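You operate a simulated robot arm through the tools that you are given. There is no shell and no other tool.

You run a simulated robot arm. Do the job below in one go: nothing can be reset, and whatever is moved stays where it is left.

Task
Roll the ribs pattern along the soft slab on the green tray.
Fine: set the tray in the long frame first; then put the roller back and move the tray to the drizzle pan. Set down upright: what you pick out.

Only the result counts: the job must be done as asked and must still hold three seconds after the hand-in. Knocking over, shifting, dropping, spilling or breaking anything else fails it.

Robot
A 6-joint arm with a two-finger gripper, fixed in place. Base frame: the origin is on the floor under the middle of its stand, x ahead of it, y to its left, z up; the work surface is at about z = 880. Readings come in mm, rad, newtons and seconds.
It reaches about 1637 mm from its shoulder. Its first joint turns from -2.897 to 2.897 rad. Payload 3.43 kg.
Tool frame: the origin (TCP) lies between the finger pads and is the grasp point; the fingertips stand 20 mm ahead of it; z points along the fingers, y is the line along which they close. The gripper opens to 190 mm; its body begins 248 mm behind the TCP.
Orientation is that of the tool frame in the base frame, as a unit quaternion [x, y, z, w]. With the fingers straight down and closing along the base's y, the tool's x points along the base's -x, its y along +y and its z along -z.

Tools
- The arm moves only by the tool jog_arm. Its argument "series" is a list of rows, each an object (a shift or turn left out is 0, a gripper value left out holds the last) with "travel": the shift along the base's x, y, z in mm, a list of three; "rotation": the turn, a rotation vector about the base's x, y, z in rad, a list of three; "grip": the opening in per cent of the stroke, from 0 (shut) to 100 (fully open). In form: [{"travel": [dx, dy, dz], "rotation": [wx, wy, wz], "grip": grip}, ...]. A call has 1 to 20 rows; each row shifts and turns the commanded pose from where the row before left it. Rows are played at 5 a second. More than 50 mm and 0.15 rad between two rows, or a gripper value outside its range, and nothing of the call is played. A pose out of reach is approached as far as the arm can. The call stops where the force on the tool passes 40 N (or 10 N more than at its start, if that is more) or the arm is blocked; 0.2 s more then pass. The fingers move at their own pace (about 45 mm/s each) and stop on an object; they squeeze with about 34 N. The grip force told is the motor's: it shows also when the fingers shut on nothing. Time passes only in rows, and 0.2 s behind the last, so rows that do not move let the fingers close. The reply holds the time, the measured pose of the TCP, the force on the tool along the base axes, the opening and the grip force, in the units named above and with some noise, with the torque about the TCP (base axes, N m) and any sound that the robot's microphone picked up.
- Cameras (640 x 400 px; columns grow to the right, rows downward): "scene" is fixed at [50.2, -648, 1624.5]; the picture's right is [-0.67, 0.74, 0.00], its down [0.70, 0.64, -0.33] and it looks along [-0.24, -0.22, -0.94] (base axes); focal length 214 px, centre (320, 200). "wrist" rides on the gripper at [70, -8, -288] in the tool frame; the picture's right is [0.12, 0.99, 0.00], its down [-0.96, 0.12, -0.25] and it looks along [-0.25, 0.03, 0.97] (tool axes); focal length 261 px, centre (320, 200). There is no depth. A picture from a camera that has moved, and an enlarged one, comes with that camera's place and axes in the base frame and with its lens.
- snapshot(camera): a new picture of that camera. It takes no simulated time.
- raise_lower(by): slides the trunk up (or, below 0, down) by that many mm; the arm rides with it, the base frame stays. It gives what a move gives, with no picture.
- zoom(camera, box): a new picture of the part [left, top, right, bottom] of that camera's present view, enlarged. It takes no simulated time.
- hand_in(): hands the job in; it is judged then, once.

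Places have to be worked out from the pictures, the camera data and where the tool is seen. Open the gripper and draw the arm clear of the work before you hand the job in, unless the task says otherwise.

The tools are called after "Emit:" by a JSON object that holds its "method" and its "body". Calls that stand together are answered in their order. jog_arm: Moves the arm, as the interface text tells. Its arguments: {"type":"object","properties":{"series":{"type":"array","items":{"type":"object","properties":{"travel":{"type":"array","items":{"type":"number"}},"rotation":{"type":"array","items":{"type":"number"}},"grip":{"type":"number"}}}}},"required":["series"]} The other tools are called the same way: raise_lower (by) moves the trunk up or down; snapshot (camera) takes a picture; zoom (camera, box) takes an enlarged picture of a part of a camera's view; hand_in () hands the job in.

At the start:

```text
clock: 0.0
tcp_pos: [675.8, -185.1, 1199.7]
ee_rot: [0.0, 1.0, 0.0, 0.0]
force: [0.3, 0.6, 0.3]
torque: [-0.01, -0.01, 0.01]
grip_width: 190.1
finger_force: 0.1
trunk travel left (down, up): [-175.0, 65.0]
```

scene: 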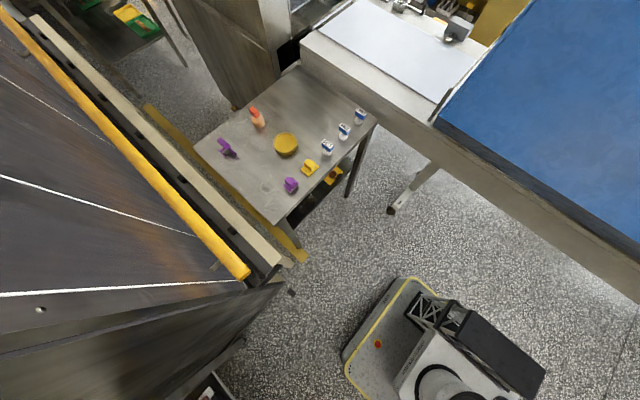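
wrist: 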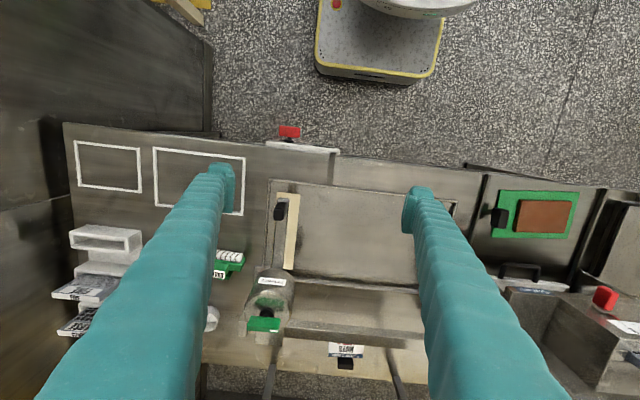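

I'll start by looking closely at both views to identify the items on the bench.

Emit:
{"method": "snapshot", "body": {"camera": "wrist"}}

Emit:
{"method": "zoom", "body": {"camera": "wrist", "box": [60, 120, 260, 245]}}

Emit:
{"method": "zoom", "body": {"camera": "wrist", "box": [40, 210, 240, 335]}}

Emit:
{"method": "zoom", "body": {"camera": "wrist", "box": [200, 180, 440, 380]}}

Emit:
{"method": "zoom", "body": {"camera": "wrist", "box": [440, 160, 640, 360]}}

Emit:
{"method": "zoom", "body": {"camera": "scene", "box": [180, 60, 400, 240]}}

```text
taken
camera wrist: at [606.7, -193.1, 1487.4], right [-0.12, 0.99, 0.0], down [0.96, 0.12, 0.25], along [0.25, 0.03, -0.97], focal length 261 px, centre (320, 200)
```

wrist: 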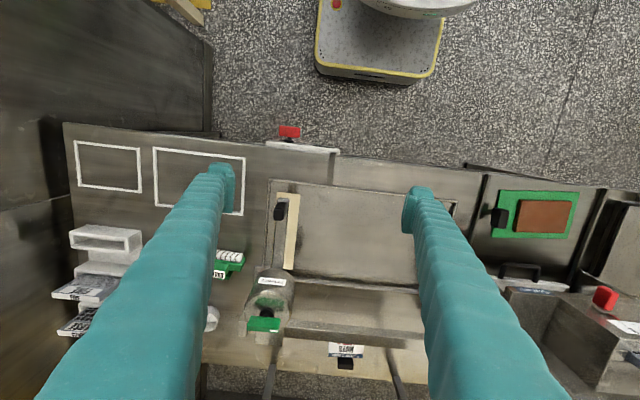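

```text
3.20 times, centred on (160, 182) of wrist
camera zoom: at [606.7, -193.1, 1487.4], right [-0.12, 0.99, 0.0], down [0.96, 0.12, 0.25], along [0.25, 0.03, -0.97], focal length 834 px, centre (832, 256)
```

zoom: 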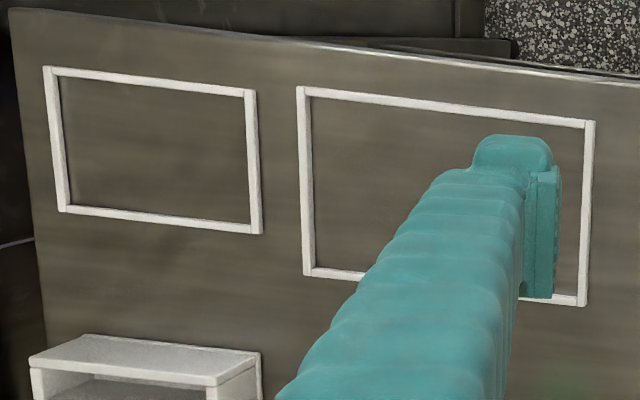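

```text
3.20 times, centred on (140, 272) of wrist
camera zoom: at [606.7, -193.1, 1487.4], right [-0.12, 0.99, 0.0], down [0.96, 0.12, 0.25], along [0.25, 0.03, -0.97], focal length 834 px, centre (896, -32)
```

zoom: 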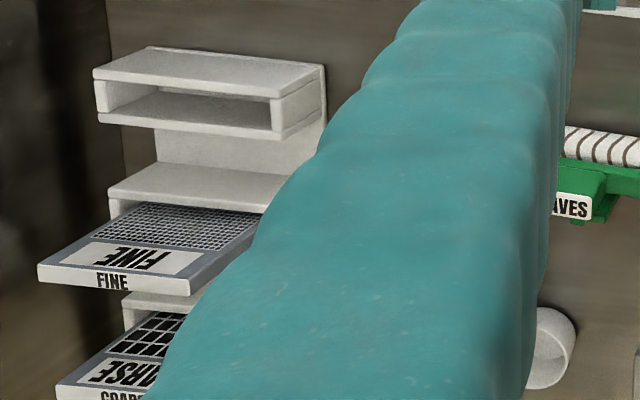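

```text
2.00 times, centred on (320, 280) of wrist
camera zoom: at [606.7, -193.1, 1487.4], right [-0.12, 0.99, 0.0], down [0.96, 0.12, 0.25], along [0.25, 0.03, -0.97], focal length 521 px, centre (320, 40)
```

zoom: 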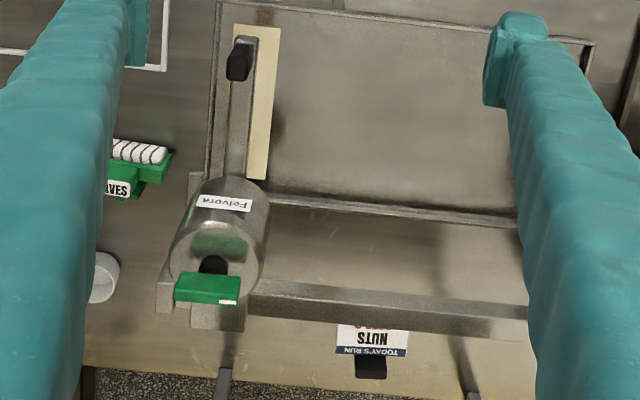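

```text
2.00 times, centred on (540, 260) of wrist
camera zoom: at [606.7, -193.1, 1487.4], right [-0.12, 0.99, 0.0], down [0.96, 0.12, 0.25], along [0.25, 0.03, -0.97], focal length 521 px, centre (-120, 80)
```

zoom: 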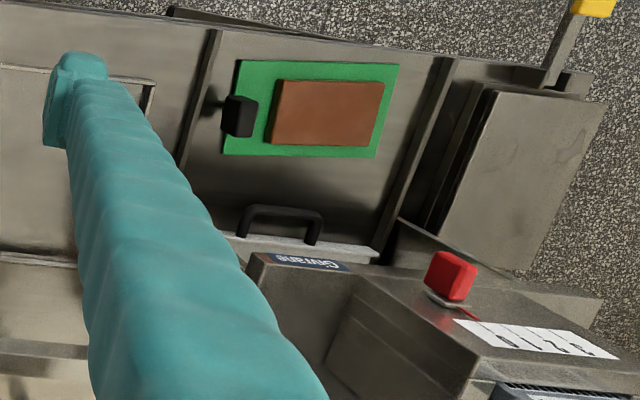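

```text
2.22 times, centred on (290, 150) of scene
camera zoom: at [50.2, -648.0, 1624.5], right [-0.67, 0.74, 0.0], down [0.7, 0.64, -0.33], along [-0.24, -0.22, -0.94], focal length 477 px, centre (387, 311)
```

zoom: 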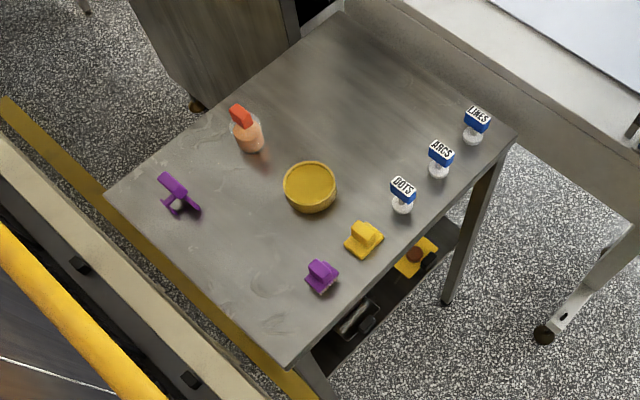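

The wrist view covers the bench: two white frames at about x 680–820 (the long one at y −565…−355), the green tray at about (735, 340), and roller-like tools near y −330. I'll raise the arm and move it right for a clear look at the rollers and the rack.

Emit:
{"method": "jog_arm", "body": {"series": [{"travel": [0, 0, 50]}, {"travel": [0, 0, 50]}, {"travel": [0, 50, 0]}, {"travel": [0, 50, 0]}, {"travel": [0, 50, 0]}]}}

Emit:
{"method": "snapshot", "body": {"camera": "wrist"}}

```text
clock: 1.2
tcp_pos: [677.2, -33.0, 1299.8]
ee_rot: [0.001, 1.0, 0.0, 0.0]
force: [0.2, -0.9, 0.3]
torque: [0.19, 0.01, -0.02]
grip_width: 190.1
finger_force: 0.1
trunk travel left (down, up): [-175.0, 65.0]
```

```text
taken
camera wrist: at [606.5, -41.5, 1587.8], right [-0.12, 0.99, 0.0], down [0.96, 0.12, 0.25], along [0.25, 0.03, -0.97], focal length 261 px, centre (320, 200)
```

wrist: 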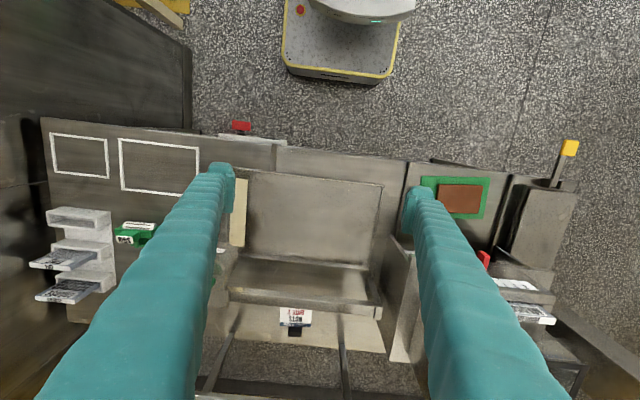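

Emit:
{"method": "zoom", "body": {"camera": "wrist", "box": [20, 180, 180, 320]}}

Emit:
{"method": "zoom", "body": {"camera": "wrist", "box": [460, 220, 620, 360]}}

Emit:
{"method": "zoom", "body": {"camera": "wrist", "box": [210, 160, 410, 340]}}

```text
2.86 times, centred on (100, 250) of wrist
camera zoom: at [606.5, -41.5, 1587.8], right [-0.12, 0.99, 0.0], down [0.96, 0.12, 0.25], along [0.25, 0.03, -0.97], focal length 745 px, centre (949, 57)
```

zoom: 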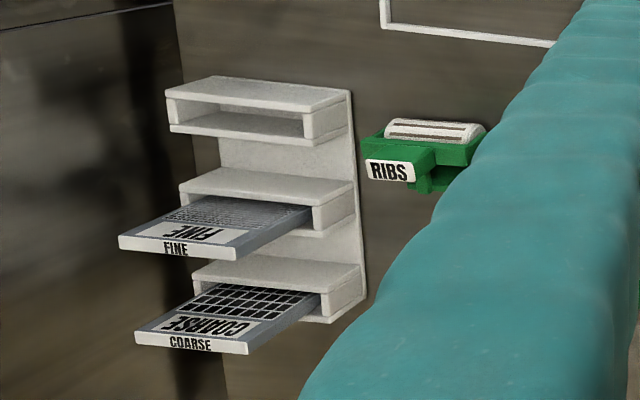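

```text
2.86 times, centred on (540, 290) of wrist
camera zoom: at [606.5, -41.5, 1587.8], right [-0.12, 0.99, 0.0], down [0.96, 0.12, 0.25], along [0.25, 0.03, -0.97], focal length 745 px, centre (-309, -57)
```

zoom: 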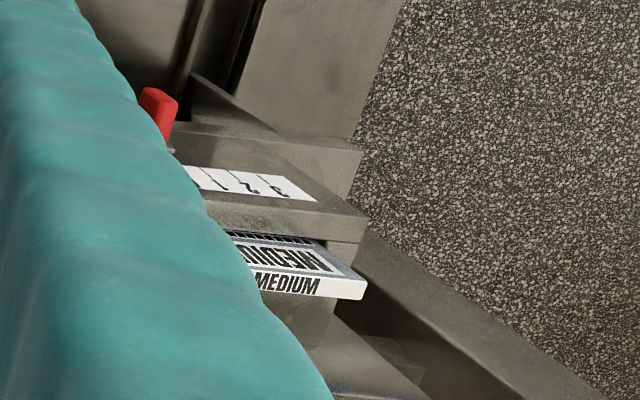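

```text
2.22 times, centred on (310, 250) of wrist
camera zoom: at [606.5, -41.5, 1587.8], right [-0.12, 0.99, 0.0], down [0.96, 0.12, 0.25], along [0.25, 0.03, -0.97], focal length 579 px, centre (342, 89)
```

zoom: 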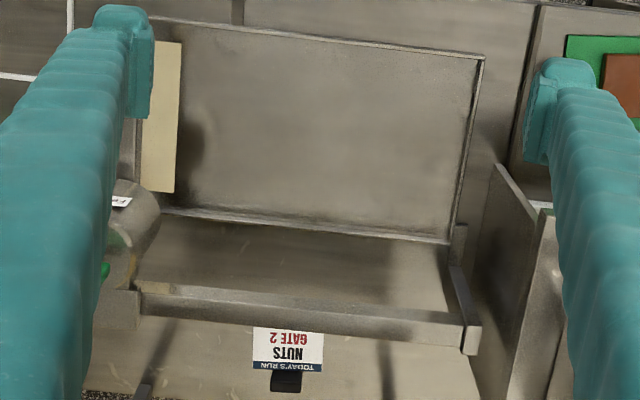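

I see the RIBS roller at about (918, −499) and another roller "…AVES" at about (924, −368). I'll move over to y ≈ −435 to view them between the fingers.

Emit:
{"method": "jog_arm", "body": {"series": [{"travel": [0, -50, 0]}, {"travel": [0, -50, 0]}, {"travel": [0, -50, 0]}, {"travel": [0, -50, 0]}, {"travel": [0, -50, 0]}, {"travel": [0, -50, 0]}, {"travel": [0, -50, 0]}, {"travel": [0, -50, 0]}, {"travel": [0, -20, 0]}]}}

Emit:
{"method": "snapshot", "body": {"camera": "wrist"}}

Emit:
{"method": "zoom", "body": {"camera": "wrist", "box": [230, 190, 410, 300]}}

Emit:
{"method": "zoom", "body": {"camera": "wrist", "box": [220, 120, 420, 220]}}

```text
clock: 3.2
tcp_pos: [670.5, -451.7, 1284.5]
ee_rot: [0.0, 1.0, -0.003, 0.004]
force: [0.2, 0.0, 0.5]
torque: [-0.07, 0.02, 0.02]
grip_width: 190.2
finger_force: 0.2
out of reach, approached as far as the arm can: row 8, 9
trunk travel left (down, up): [-175.0, 65.0]
```

```text
taken
camera wrist: at [599.6, -457.6, 1572.9], right [-0.12, 0.99, -0.01], down [0.96, 0.12, 0.25], along [0.25, 0.02, -0.97], focal length 261 px, centre (320, 200)
```

wrist: 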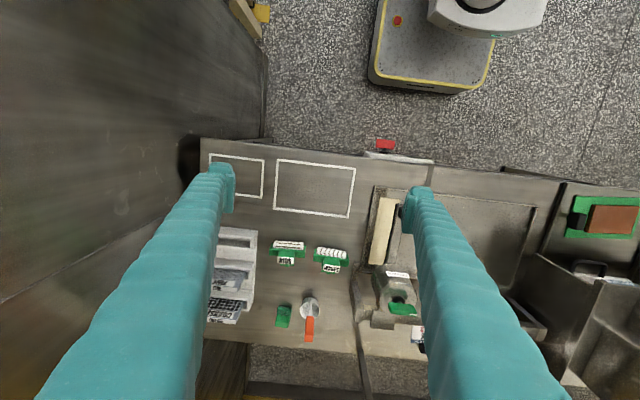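

```text
3.56 times, centred on (320, 245) of wrist
camera zoom: at [599.6, -457.6, 1572.9], right [-0.12, 0.99, -0.01], down [0.96, 0.12, 0.25], along [0.25, 0.02, -0.97], focal length 927 px, centre (320, 40)
```

zoom: 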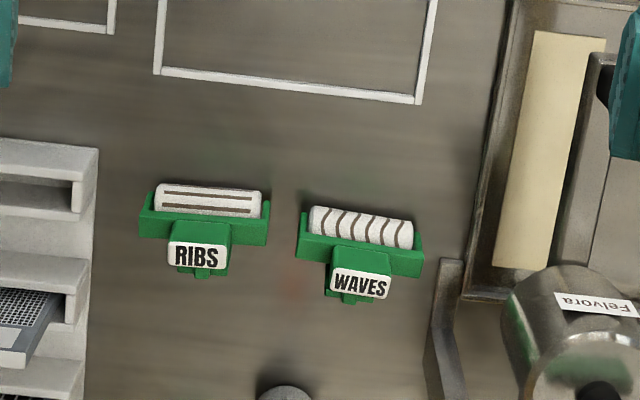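

```text
3.20 times, centred on (320, 170) of wrist
camera zoom: at [599.6, -457.6, 1572.9], right [-0.12, 0.99, -0.01], down [0.96, 0.12, 0.25], along [0.25, 0.02, -0.97], focal length 834 px, centre (320, 296)
```

zoom: 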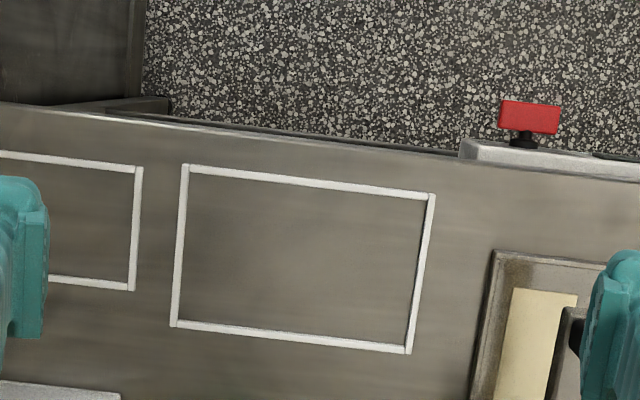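

RIBS drum is at about (897, −511) and WAVES at about (906, −397), both with green yokes. I'll go lower and closer to see the roller's build and how it stands.

Emit:
{"method": "jog_arm", "body": {"series": [{"travel": [0, 0, -50]}, {"travel": [0, 0, -50]}, {"travel": [0, -10, -50]}, {"travel": [0, -15, -30]}]}}

Emit:
{"method": "snapshot", "body": {"camera": "wrist"}}

Emit:
{"method": "zoom", "body": {"camera": "wrist", "box": [240, 220, 400, 320]}}

```text
refused: row 3 steps farther than a row can; nothing moved
```

```text
taken
camera wrist: at [599.6, -457.6, 1572.9], right [-0.12, 0.99, -0.01], down [0.96, 0.12, 0.25], along [0.25, 0.02, -0.97], focal length 261 px, centre (320, 200)
```

wrist: 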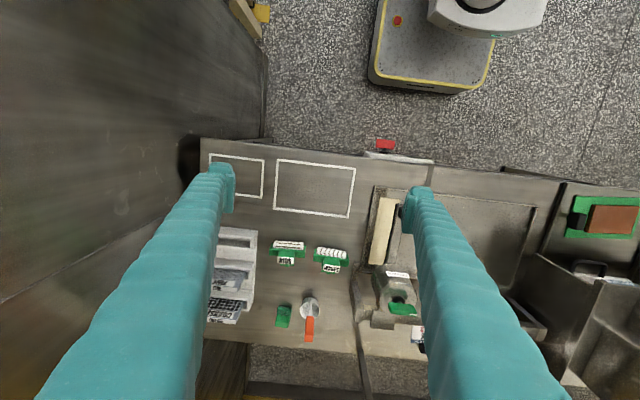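

```text
4.00 times, centred on (320, 270) of wrist
camera zoom: at [599.6, -457.6, 1572.9], right [-0.12, 0.99, -0.01], down [0.96, 0.12, 0.25], along [0.25, 0.02, -0.97], focal length 1043 px, centre (320, -80)
```

zoom: 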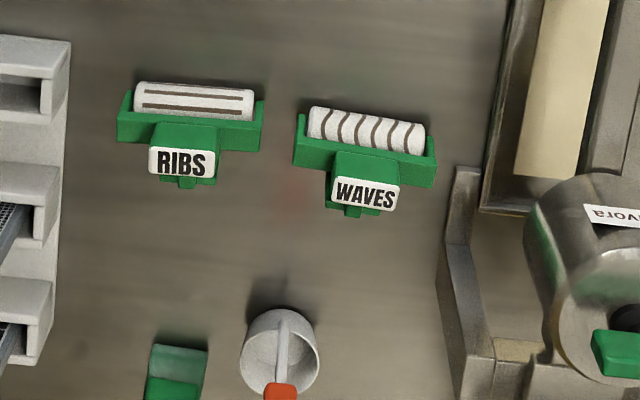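

The roller appears to stand upright with the drum toward −x and a labelled green block behind. I'll descend in rows within the step limit for a closer look.

Emit:
{"method": "jog_arm", "body": {"series": [{"travel": [0, 0, -45]}, {"travel": [0, 0, -45]}, {"travel": [20, 0, -40]}, {"travel": [20, 0, -30]}]}}

Emit:
{"method": "snapshot", "body": {"camera": "wrist"}}

Emit:
{"method": "zoom", "body": {"camera": "wrist", "box": [240, 220, 400, 320]}}

```text
clock: 4.2
tcp_pos: [710.6, -450.9, 1125.7]
ee_rot: [0.0, 1.0, 0.0, 0.001]
force: [-0.6, 0.5, -0.3]
torque: [-0.03, -0.11, -0.01]
grip_width: 190.1
finger_force: 0.1
trunk travel left (down, up): [-175.0, 65.0]
```

```text
taken
camera wrist: at [641.1, -459.2, 1413.1], right [-0.12, 0.99, 0.0], down [0.96, 0.12, 0.25], along [0.25, 0.03, -0.97], focal length 261 px, centre (320, 200)
```

wrist: 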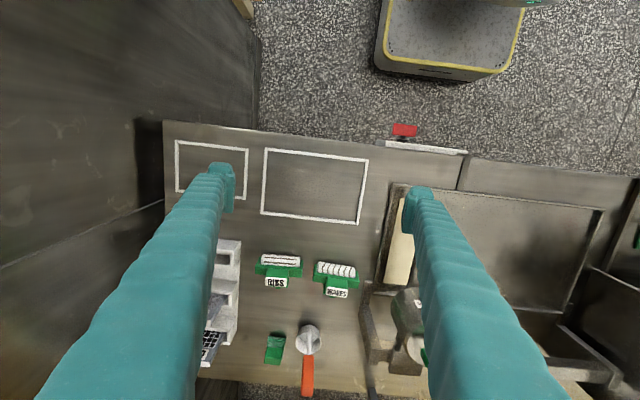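

```text
4.00 times, centred on (320, 270) of wrist
camera zoom: at [641.1, -459.2, 1413.1], right [-0.12, 0.99, 0.0], down [0.96, 0.12, 0.25], along [0.25, 0.03, -0.97], focal length 1043 px, centre (320, -80)
```

zoom: 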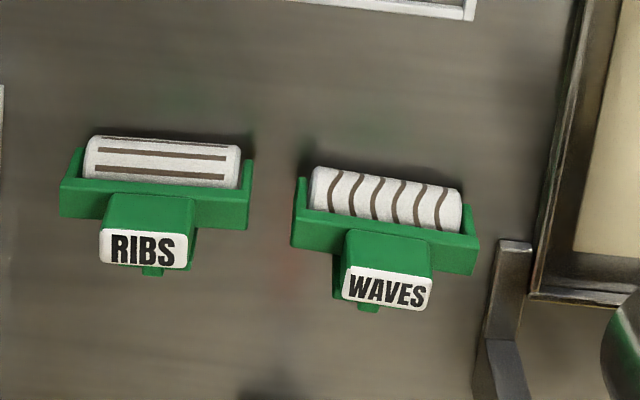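

From above I can't tell the roller's height profile, so I'll tilt the tool by about 0.75 rad to look at it more horizontally.

Emit:
{"method": "jog_arm", "body": {"series": [{"travel": [0, -10, 0], "rotation": [0, -0.15, 0]}, {"travel": [0, -10, 0], "rotation": [0, -0.15, 0]}, {"travel": [0, -10, 0], "rotation": [0, -0.15, 0]}, {"travel": [0, -10, 0], "rotation": [0, -0.15, 0]}, {"travel": [0, -10, -10], "rotation": [0, -0.15, 0]}]}}

Emit:
{"method": "snapshot", "body": {"camera": "wrist"}}

Emit:
{"method": "zoom", "body": {"camera": "wrist", "box": [240, 120, 400, 220]}}

```text
clock: 5.4
tcp_pos: [711.1, -501.4, 1113.9]
ee_rot: [0.0, 0.93, -0.002, 0.367]
force: [-0.4, 0.4, -0.7]
torque: [-0.07, 0.07, -0.06]
grip_width: 190.1
finger_force: 0.0
trunk travel left (down, up): [-175.0, 65.0]
```

```text
taken
camera wrist: at [464.3, -509.3, 1276.7], right [-0.09, 0.99, -0.08], down [0.53, 0.12, 0.84], along [0.84, 0.03, -0.54], focal length 261 px, centre (320, 200)
```

wrist: 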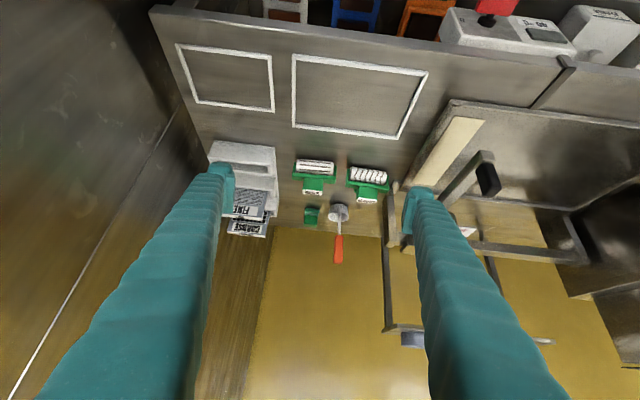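

```text
4.00 times, centred on (320, 170) of wrist
camera zoom: at [464.3, -509.3, 1276.7], right [-0.09, 0.99, -0.08], down [0.53, 0.12, 0.84], along [0.84, 0.03, -0.54], focal length 1043 px, centre (320, 320)
```

zoom: 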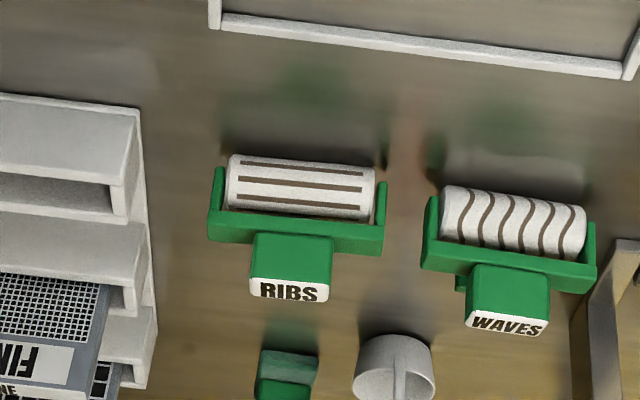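

Combining both views, the RIBS label is on top of a handle block at about (933, −511, z≈959), with the drum center at about (913, −511, 904). I still have to find the drizzle pan, so I'll straighten the tool and survey the left side.

Emit:
{"method": "jog_arm", "body": {"series": [{"travel": [-20, 40, 20], "rotation": [0, 0.15, 0]}, {"travel": [-20, 40, 20], "rotation": [0, 0.15, 0]}, {"travel": [-20, 40, 20], "rotation": [0, 0.15, 0]}, {"travel": [0, 45, 20], "rotation": [0, 0.15, 0]}, {"travel": [0, 45, 20], "rotation": [0, 0.15, 0]}, {"travel": [0, 45, 20]}, {"travel": [0, 45, 20]}, {"travel": [0, 45, 20]}, {"travel": [0, 45, 10]}, {"travel": [0, 45, 0]}, {"travel": [0, 45, 0]}]}}

Emit:
{"method": "snapshot", "body": {"camera": "wrist"}}

Emit:
{"method": "zoom", "body": {"camera": "wrist", "box": [220, 140, 420, 265]}}

Emit:
{"method": "zoom", "body": {"camera": "wrist", "box": [220, 265, 420, 390]}}

```text
clock: 7.8
tcp_pos: [651.4, -20.1, 1282.8]
ee_rot: [0.001, 1.0, 0.0, 0.0]
force: [0.5, -0.9, 0.2]
torque: [0.18, 0.03, 0.02]
grip_width: 190.0
finger_force: 0.1
trunk travel left (down, up): [-175.0, 65.0]
```

```text
taken
camera wrist: at [580.8, -28.5, 1571.7], right [-0.12, 0.99, 0.0], down [0.96, 0.11, 0.25], along [0.25, 0.03, -0.97], focal length 261 px, centre (320, 200)
```

wrist: 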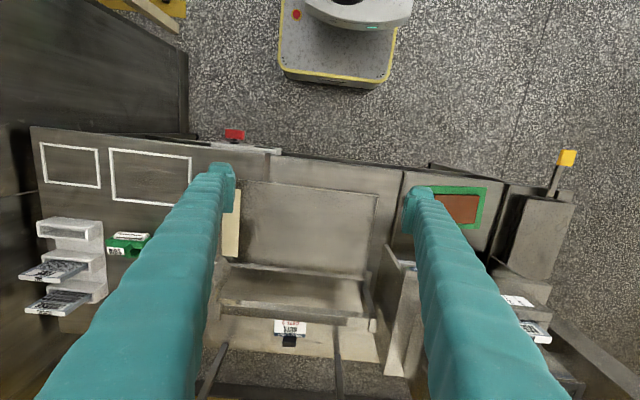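

```text
3.20 times, centred on (320, 202) of wrist
camera zoom: at [580.8, -28.5, 1571.7], right [-0.12, 0.99, 0.0], down [0.96, 0.11, 0.25], along [0.25, 0.03, -0.97], focal length 834 px, centre (320, 192)
```

zoom: 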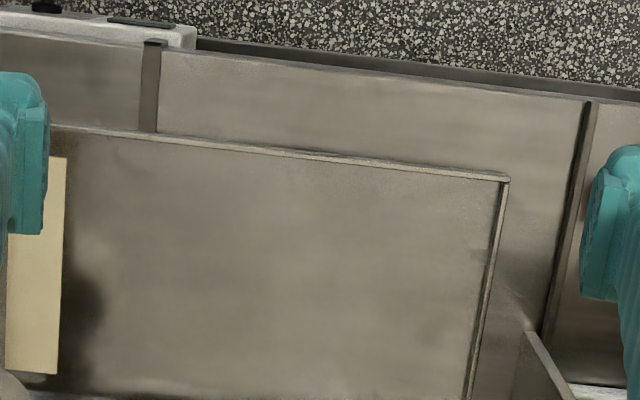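

```text
3.20 times, centred on (320, 328) of wrist
camera zoom: at [580.8, -28.5, 1571.7], right [-0.12, 0.99, 0.0], down [0.96, 0.11, 0.25], along [0.25, 0.03, -0.97], focal length 834 px, centre (320, -208)
```

zoom: 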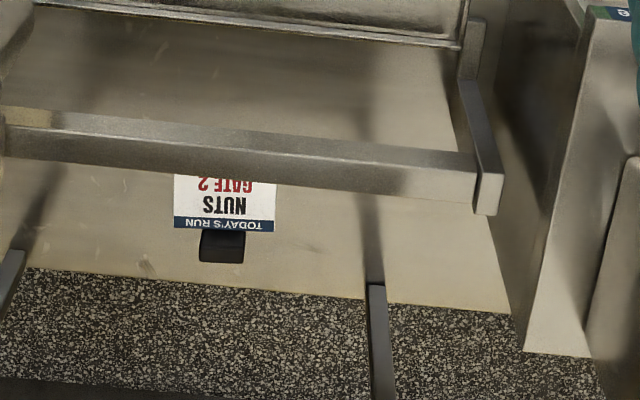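

The central area holds a shallow rimmed pan (roughly y −190…+110) with a gantry bar behind it. I'll look at the Felvora unit beside it, then the Girvane unit and tray.

Emit:
{"method": "jog_arm", "body": {"series": [{"travel": [0, -45, 0]}, {"travel": [0, -45, 0]}, {"travel": [0, -45, 0]}, {"travel": [0, -45, 0]}]}}

Emit:
{"method": "zoom", "body": {"camera": "wrist", "box": [220, 120, 420, 245]}}

Emit:
{"method": "zoom", "body": {"camera": "wrist", "box": [220, 235, 420, 360]}}

Emit:
{"method": "zoom", "body": {"camera": "wrist", "box": [440, 160, 640, 285]}}

```text
clock: 8.8
tcp_pos: [649.2, -201.0, 1284.6]
ee_rot: [0.0, 1.0, 0.0, 0.0]
force: [0.4, 1.2, 0.0]
torque: [-0.19, 0.02, 0.0]
grip_width: 190.0
finger_force: 0.0
trunk travel left (down, up): [-175.0, 65.0]
```

```text
3.20 times, centred on (320, 182) of wrist
camera zoom: at [579.9, -209.9, 1572.8], right [-0.12, 0.99, 0.0], down [0.96, 0.12, 0.25], along [0.25, 0.03, -0.97], focal length 834 px, centre (320, 256)
```

zoom: 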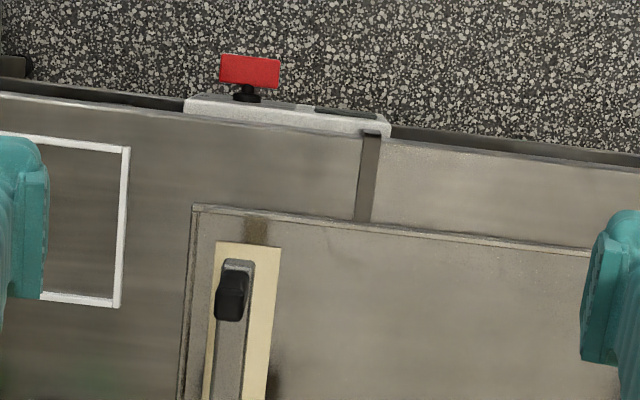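

```text
3.20 times, centred on (320, 298) of wrist
camera zoom: at [579.9, -209.9, 1572.8], right [-0.12, 0.99, 0.0], down [0.96, 0.12, 0.25], along [0.25, 0.03, -0.97], focal length 834 px, centre (320, -112)
```

zoom: 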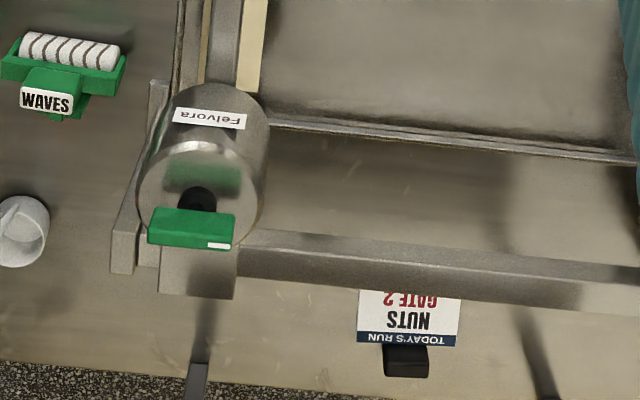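

```text
3.20 times, centred on (540, 222) of wrist
camera zoom: at [579.9, -209.9, 1572.8], right [-0.12, 0.99, 0.0], down [0.96, 0.12, 0.25], along [0.25, 0.03, -0.97], focal length 834 px, centre (-384, 128)
```

zoom: 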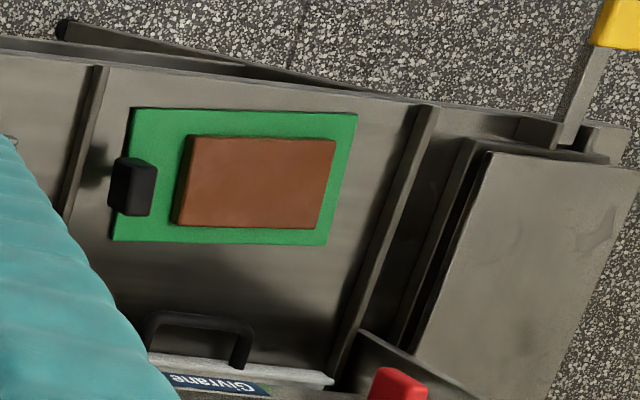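

The Felvora is a carriage over the big pan (x≈726–976, y≈−297…148), which fits "drizzle pan". Now I'll look closely at the tray with its black handle.

Emit:
{"method": "jog_arm", "body": {"series": [{"travel": [0, 45, 0]}, {"travel": [0, 45, 0]}, {"travel": [0, 45, 0]}, {"travel": [0, 45, 0]}, {"travel": [0, 45, 0]}, {"travel": [0, 45, 0]}, {"travel": [0, 45, 0]}, {"travel": [0, 45, 0]}, {"travel": [0, 45, 0]}, {"travel": [0, 45, 0]}, {"travel": [0, 45, 0]}]}}

Emit:
{"method": "snapshot", "body": {"camera": "wrist"}}

Emit:
{"method": "zoom", "body": {"camera": "wrist", "box": [240, 150, 400, 250]}}

Emit:
{"method": "zoom", "body": {"camera": "wrist", "box": [220, 235, 420, 360]}}

```text
clock: 11.2
tcp_pos: [650.7, 293.3, 1284.9]
ee_rot: [0.0, 1.0, -0.001, 0.0]
force: [0.0, -1.3, 0.5]
torque: [0.2, -0.07, 0.0]
grip_width: 189.9
finger_force: 0.0
trunk travel left (down, up): [-175.0, 65.0]
```

```text
taken
camera wrist: at [580.3, 284.7, 1573.7], right [-0.12, 0.99, 0.0], down [0.96, 0.12, 0.25], along [0.25, 0.03, -0.97], focal length 261 px, centre (320, 200)
```

wrist: 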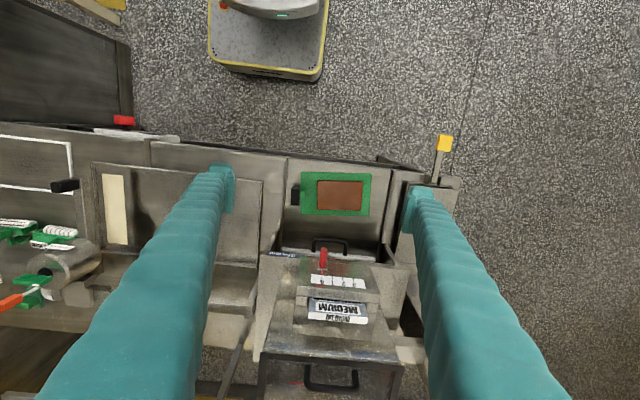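

```text
4.00 times, centred on (320, 200) of wrist
camera zoom: at [580.3, 284.7, 1573.7], right [-0.12, 0.99, 0.0], down [0.96, 0.12, 0.25], along [0.25, 0.03, -0.97], focal length 1043 px, centre (320, 200)
```

zoom: 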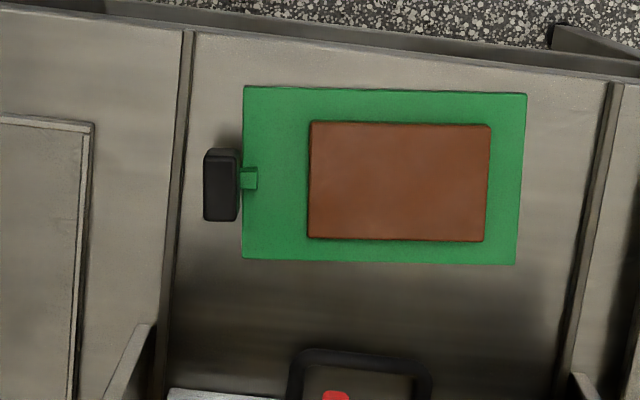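

```text
3.20 times, centred on (320, 298) of wrist
camera zoom: at [580.3, 284.7, 1573.7], right [-0.12, 0.99, 0.0], down [0.96, 0.12, 0.25], along [0.25, 0.03, -0.97], focal length 834 px, centre (320, -112)
```

zoom: 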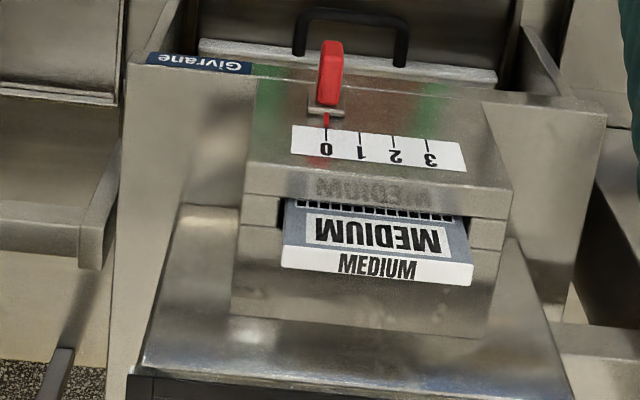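

The tray is about 187×118 mm, centred near (734, 345), yawed about +0.09 rad, with a black handle at its −y end. I'll lower and tilt to see the tray, handle and slab heights from the side.

Emit:
{"method": "jog_arm", "body": {"series": [{"travel": [0, 0, -45], "rotation": [0, -0.15, 0]}, {"travel": [0, 0, -45], "rotation": [0, -0.15, 0]}, {"travel": [0, 0, -45], "rotation": [0, -0.15, 0]}, {"travel": [-20, 0, -20], "rotation": [0, -0.15, 0]}, {"travel": [-20, 0, -20], "rotation": [0, -0.15, 0]}]}}

Emit:
{"method": "snapshot", "body": {"camera": "wrist"}}

Emit:
{"method": "zoom", "body": {"camera": "wrist", "box": [260, 70, 420, 170]}}

```text
clock: 12.4
tcp_pos: [610.7, 293.2, 1109.2]
ee_rot: [0.0, 0.93, 0.0, 0.367]
force: [-0.1, 0.6, -0.4]
torque: [-0.1, 0.02, -0.05]
grip_width: 190.2
finger_force: 0.0
trunk travel left (down, up): [-175.0, 65.0]
```

```text
taken
camera wrist: at [364.3, 284.1, 1272.1], right [-0.09, 0.99, -0.08], down [0.54, 0.12, 0.84], along [0.84, 0.03, -0.54], focal length 261 px, centre (320, 200)
```

wrist: 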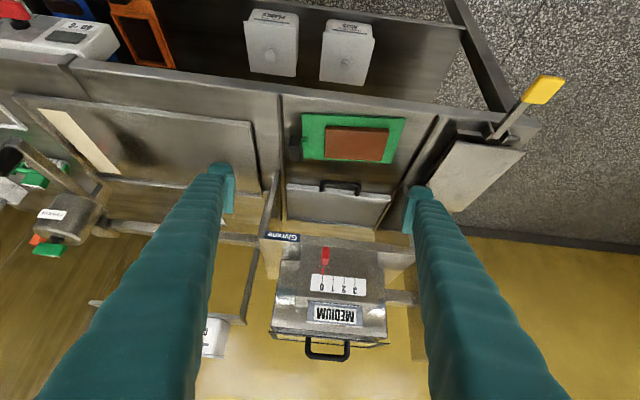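

```text
4.00 times, centred on (340, 120) of wrist
camera zoom: at [364.3, 284.1, 1272.1], right [-0.09, 0.99, -0.08], down [0.54, 0.12, 0.84], along [0.84, 0.03, -0.54], focal length 1043 px, centre (240, 520)
```

zoom: 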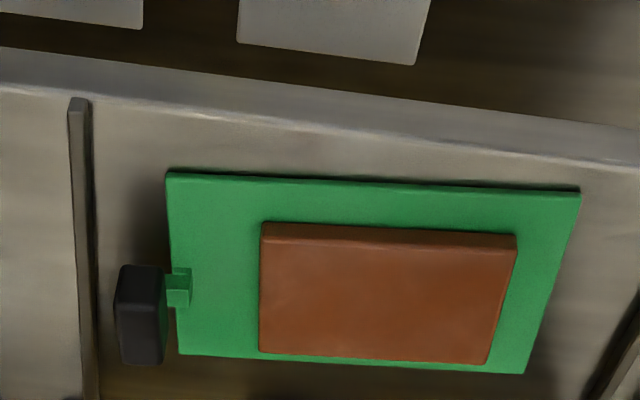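

The tray is a thin plate with its top at z≈884, and the slab is maybe 15 mm thick. I'll zoom in on the handle for its height and shape.

Emit:
{"method": "zoom", "body": {"camera": "wrist", "box": [280, 125, 328, 170]}}

Emit:
{"method": "zoom", "body": {"camera": "wrist", "box": [0, 90, 140, 260]}}

Emit:
{"method": "zoom", "body": {"camera": "wrist", "box": [0, 0, 200, 100]}}

```text
8.89 times, centred on (304, 148) of wrist
camera zoom: at [364.3, 284.1, 1272.1], right [-0.09, 0.99, -0.08], down [0.54, 0.12, 0.84], along [0.84, 0.03, -0.54], focal length 2317 px, centre (462, 667)
```

zoom: 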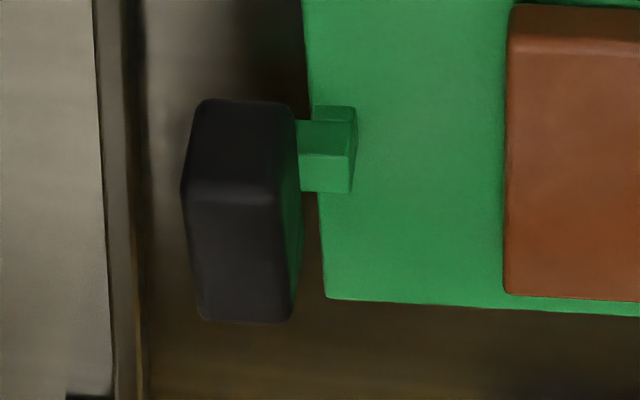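

```text
2.35 times, centred on (70, 175) of wrist
camera zoom: at [364.3, 284.1, 1272.1], right [-0.09, 0.99, -0.08], down [0.54, 0.12, 0.84], along [0.84, 0.03, -0.54], focal length 613 px, centre (908, 259)
```

zoom: 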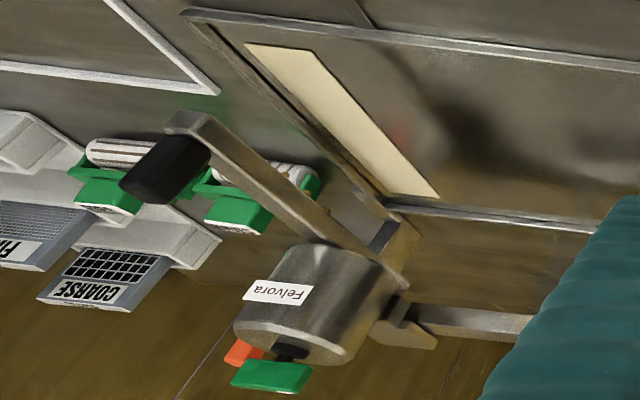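

```text
3.20 times, centred on (100, 50) of wrist
camera zoom: at [364.3, 284.1, 1272.1], right [-0.09, 0.99, -0.08], down [0.54, 0.12, 0.84], along [0.84, 0.03, -0.54], focal length 834 px, centre (1024, 680)
```

zoom: 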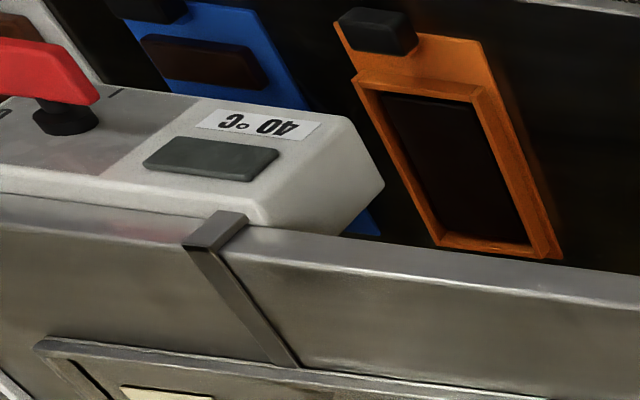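

The tray handle is a black bar about 44 (x) × 20 (y) mm at around (744, 241), z 907–932. The Felvora knob sits at z≈1020 and its tank at about 1055–1090. Next I'll look at the rollers from the +y side, with the tool yawed and tilted high above everything.

Emit:
{"method": "jog_arm", "body": {"series": [{"travel": [10, -40, 12], "rotation": [0, 0.15, 0]}, {"travel": [10, -40, 12], "rotation": [0, 0.15, 0]}, {"travel": [10, -40, 12], "rotation": [0, 0.15, 0]}, {"travel": [10, -40, 12], "rotation": [0, 0.15, 0]}, {"travel": [10, -40, 12], "rotation": [0, 0.15, 0]}, {"travel": [25, -40, 0], "rotation": [0, 0, -0.15]}, {"travel": [25, -40, 0], "rotation": [0, 0, -0.15]}, {"travel": [25, -40, 0], "rotation": [0, 0, -0.15]}, {"travel": [25, -40, 0], "rotation": [0, 0, -0.15]}, {"travel": [25, -40, 0], "rotation": [0, 0, -0.15]}, {"travel": [25, -40, 0], "rotation": [0, 0, -0.15]}, {"travel": [25, -40, 0], "rotation": [0, 0, -0.15]}, {"travel": [25, -40, 0], "rotation": [0, 0, -0.15]}, {"travel": [25, -40, 0], "rotation": [0, 0, -0.15]}, {"travel": [25, -40, 0], "rotation": [0, 0, -0.15]}, {"travel": [0, 0, 0], "rotation": [0, 0, -0.0708]}]}}

Emit:
{"method": "snapshot", "body": {"camera": "wrist"}}

```text
clock: 15.8
tcp_pos: [910.8, -305.0, 1168.6]
ee_rot: [0.708, 0.706, 0.0, 0.0]
force: [1.1, -0.1, -0.5]
torque: [0.06, 0.14, 0.02]
grip_width: 189.7
finger_force: 0.1
trunk travel left (down, up): [-175.0, 65.0]
```

```text
taken
camera wrist: at [903.5, -235.6, 1457.2], right [0.99, 0.12, 0.0], down [0.11, -0.96, 0.25], along [0.03, -0.25, -0.97], focal length 261 px, centre (320, 200)
```

wrist: 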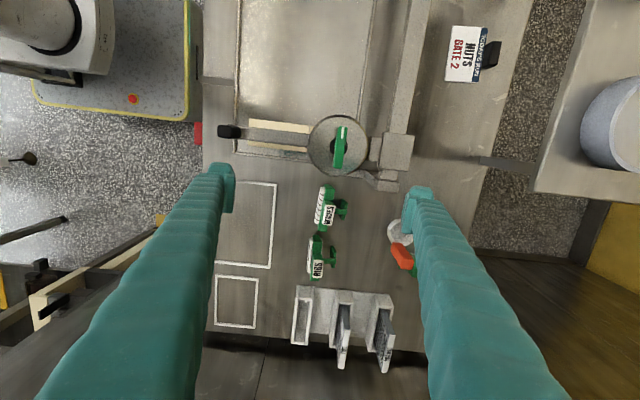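

Good clearance here. Now I'll tilt toward −y to see the rollers' side profile.

Emit:
{"method": "jog_arm", "body": {"series": [{"travel": [0, 0, 0], "rotation": [-0.15, 0, 0]}, {"travel": [0, 0, 0], "rotation": [-0.15, 0, 0]}, {"travel": [0, 0, 0], "rotation": [-0.15, 0, 0]}, {"travel": [0, 0, 0], "rotation": [-0.15, 0, 0]}]}}

Emit:
{"method": "snapshot", "body": {"camera": "wrist"}}

Emit:
{"method": "zoom", "body": {"camera": "wrist", "box": [260, 60, 400, 200]}}

```text
clock: 16.8
tcp_pos: [911.6, -305.7, 1168.9]
ee_rot: [0.675, 0.675, -0.21, 0.21]
force: [0.0, -0.2, -0.7]
torque: [0.16, -0.03, 0.01]
grip_width: 190.1
finger_force: 0.0
trunk travel left (down, up): [-175.0, 65.0]
```

```text
taken
camera wrist: at [903.1, -85.5, 1367.3], right [0.99, 0.1, -0.07], down [0.12, -0.65, 0.75], along [0.03, -0.75, -0.66], focal length 261 px, centre (320, 200)
```

wrist: 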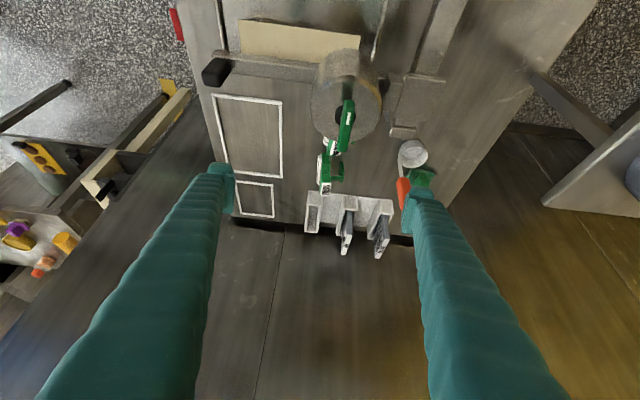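

```text
2.86 times, centred on (330, 130) of wrist
camera zoom: at [903.1, -85.5, 1367.3], right [0.99, 0.1, -0.07], down [0.12, -0.65, 0.75], along [0.03, -0.75, -0.66], focal length 745 px, centre (291, 400)
```

zoom: 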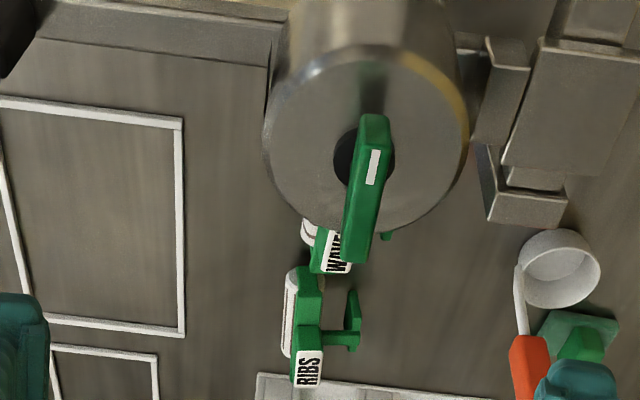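

The RIBS roller shows a drum on the −x side, the handle block, and a rear foot on the +x side. I'll zoom in for detail.

Emit:
{"method": "zoom", "body": {"camera": "wrist", "box": [308, 140, 360, 200]}}

Emit:
{"method": "zoom", "body": {"camera": "wrist", "box": [200, 80, 300, 230]}}

```text
6.67 times, centred on (334, 170) of wrist
camera zoom: at [903.1, -85.5, 1367.3], right [0.99, 0.1, -0.07], down [0.12, -0.65, 0.75], along [0.03, -0.75, -0.66], focal length 1738 px, centre (227, 400)
```

zoom: 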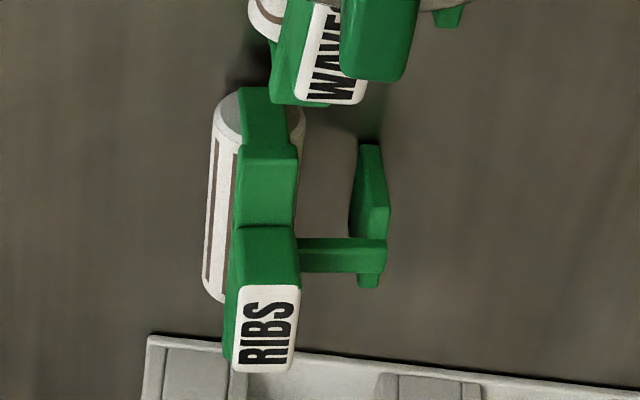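

```text
2.67 times, centred on (250, 155) of wrist
camera zoom: at [903.1, -85.5, 1367.3], right [0.99, 0.1, -0.07], down [0.12, -0.65, 0.75], along [0.03, -0.75, -0.66], focal length 695 px, centre (507, 320)
```

zoom: 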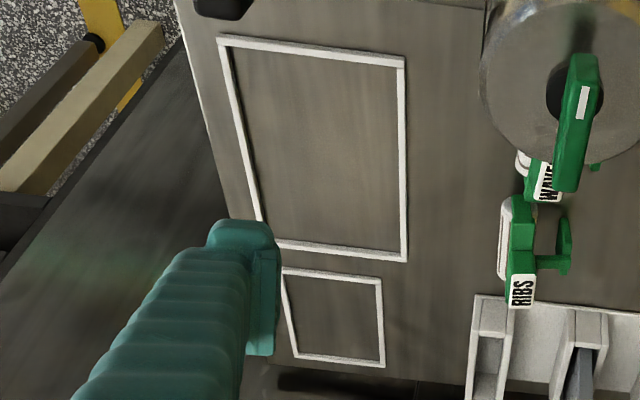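

This gives the roller's shape. It rests on the drum (axis ≈ x 921, z ≈ 900) and a rear foot at x ≈ 965, with the handle (20 × 41 mm, z 931–960) leaning back about 0.17 rad. Next I'll straighten the tool and go above the long frame to measure its inner size.

Emit:
{"method": "jog_arm", "body": {"series": [{"rotation": [0.15, 0, 0]}, {"rotation": [0.15, 0, 0]}, {"rotation": [0.15, 0, 0]}, {"rotation": [0.15, 0, 0]}, {"travel": [-26, -14, -2], "rotation": [0, 0, 0.15]}, {"travel": [-26, -14, -2], "rotation": [0, 0, 0.15]}, {"travel": [-26, -14, -2], "rotation": [0, 0, 0.15]}, {"travel": [-26, -14, -2], "rotation": [0, 0, 0.15]}, {"travel": [-26, -14, -2], "rotation": [0, 0, 0.15]}, {"travel": [-26, -14, -2], "rotation": [0, 0, 0.15]}, {"travel": [-26, -14, -2], "rotation": [0, 0, 0.15]}, {"travel": [-26, -14, -2], "rotation": [0, 0, 0.15]}, {"travel": [-26, -14, -2], "rotation": [0, 0, 0.15]}, {"travel": [-26, -14, -2], "rotation": [0, 0, 0.15]}, {"travel": [0, 0, 0], "rotation": [0, 0, 0.0708]}, {"travel": [0, 0, 0]}]}}

Emit:
{"method": "snapshot", "body": {"camera": "wrist"}}

Emit:
{"method": "zoom", "body": {"camera": "wrist", "box": [240, 120, 400, 220]}}

```text
clock: 20.2
tcp_pos: [650.5, -444.9, 1150.5]
ee_rot: [-0.001, 1.0, 0.0, -0.001]
force: [0.2, 0.0, 0.7]
torque: [-0.01, 0.0, 0.0]
grip_width: 190.0
finger_force: 0.0
trunk travel left (down, up): [-175.0, 65.0]
```

```text
taken
camera wrist: at [581.6, -454.1, 1437.7], right [-0.12, 0.99, 0.0], down [0.96, 0.12, 0.25], along [0.25, 0.03, -0.97], focal length 261 px, centre (320, 200)
```

wrist: 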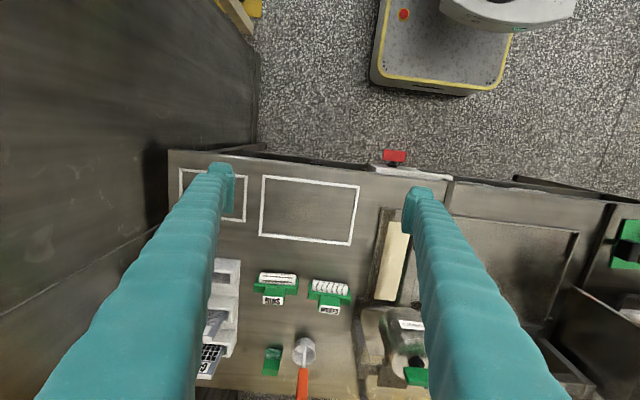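

```text
4.00 times, centred on (320, 170) of wrist
camera zoom: at [581.6, -454.1, 1437.7], right [-0.12, 0.99, 0.0], down [0.96, 0.12, 0.25], along [0.25, 0.03, -0.97], focal length 1043 px, centre (320, 320)
```

zoom: 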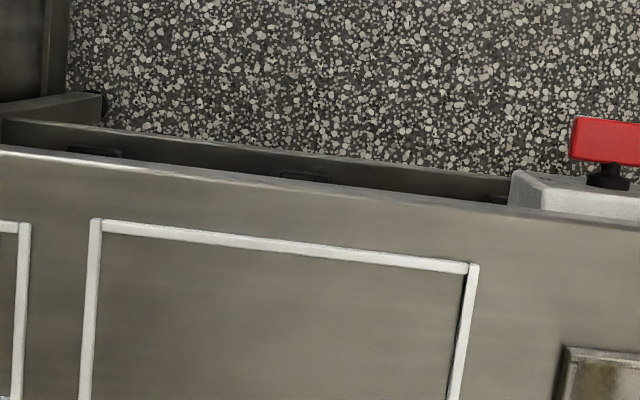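

I'll zoom right on the long frame for its corner positions.

Emit:
{"method": "zoom", "body": {"camera": "wrist", "box": [250, 170, 370, 250]}}

Emit:
{"method": "zoom", "body": {"camera": "wrist", "box": [330, 165, 370, 190]}}

Emit:
{"method": "zoom", "body": {"camera": "wrist", "box": [250, 225, 290, 250]}}

Emit:
{"method": "zoom", "body": {"camera": "wrist", "box": [250, 165, 290, 190]}}

Emit:
{"method": "zoom", "body": {"camera": "wrist", "box": [330, 225, 370, 250]}}

```text
5.00 times, centred on (310, 210) of wrist
camera zoom: at [581.6, -454.1, 1437.7], right [-0.12, 0.99, 0.0], down [0.96, 0.12, 0.25], along [0.25, 0.03, -0.97], focal length 1303 px, centre (370, 150)
```

zoom: 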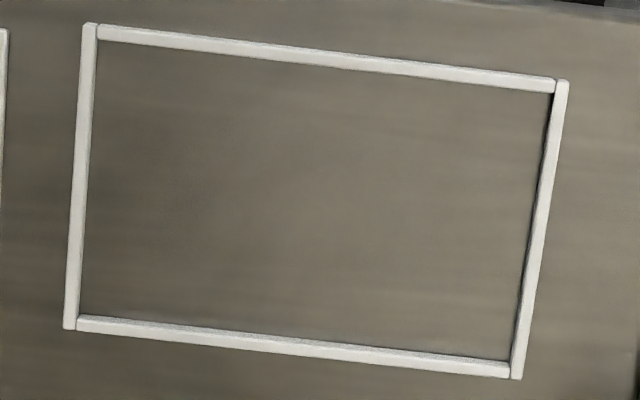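

```text
16.00 times, centred on (350, 178) of wrist
camera zoom: at [581.6, -454.1, 1437.7], right [-0.12, 0.99, 0.0], down [0.96, 0.12, 0.25], along [0.25, 0.03, -0.97], focal length 4170 px, centre (-160, 560)
```

zoom: 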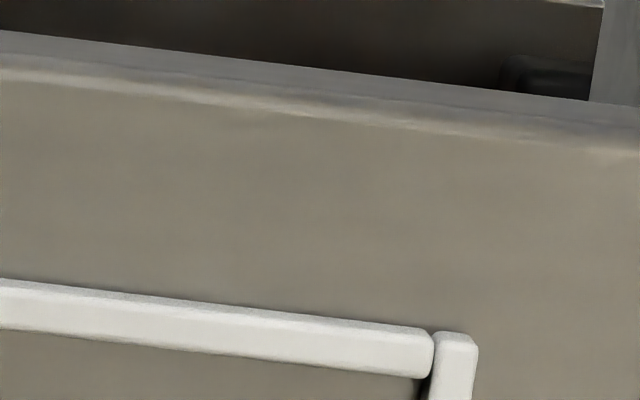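

```text
16.00 times, centred on (270, 238) of wrist
camera zoom: at [581.6, -454.1, 1437.7], right [-0.12, 0.99, 0.0], down [0.96, 0.12, 0.25], along [0.25, 0.03, -0.97], focal length 4170 px, centre (1120, -400)
```

zoom: 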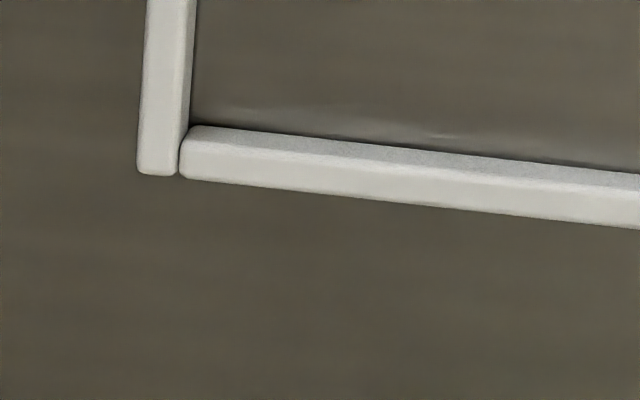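

```text
16.00 times, centred on (270, 178) of wrist
camera zoom: at [581.6, -454.1, 1437.7], right [-0.12, 0.99, 0.0], down [0.96, 0.12, 0.25], along [0.25, 0.03, -0.97], focal length 4170 px, centre (1120, 560)
```

zoom: 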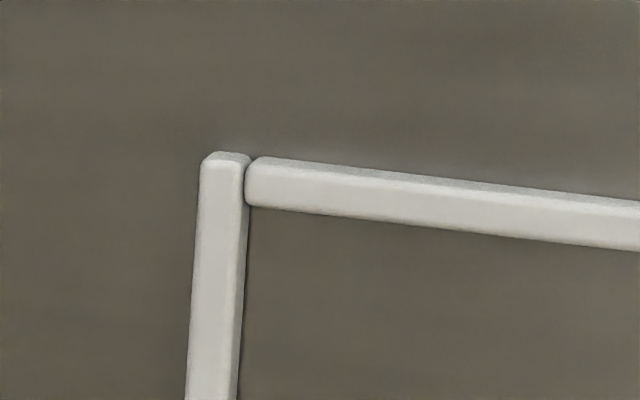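

```text
16.00 times, centred on (350, 238) of wrist
camera zoom: at [581.6, -454.1, 1437.7], right [-0.12, 0.99, 0.0], down [0.96, 0.12, 0.25], along [0.25, 0.03, -0.97], focal length 4170 px, centre (-160, -400)
```

zoom: 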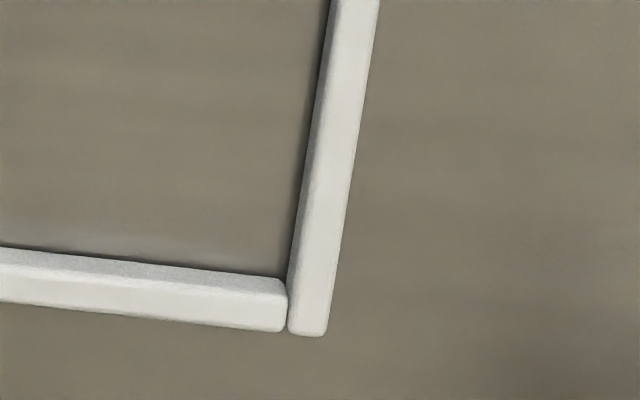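

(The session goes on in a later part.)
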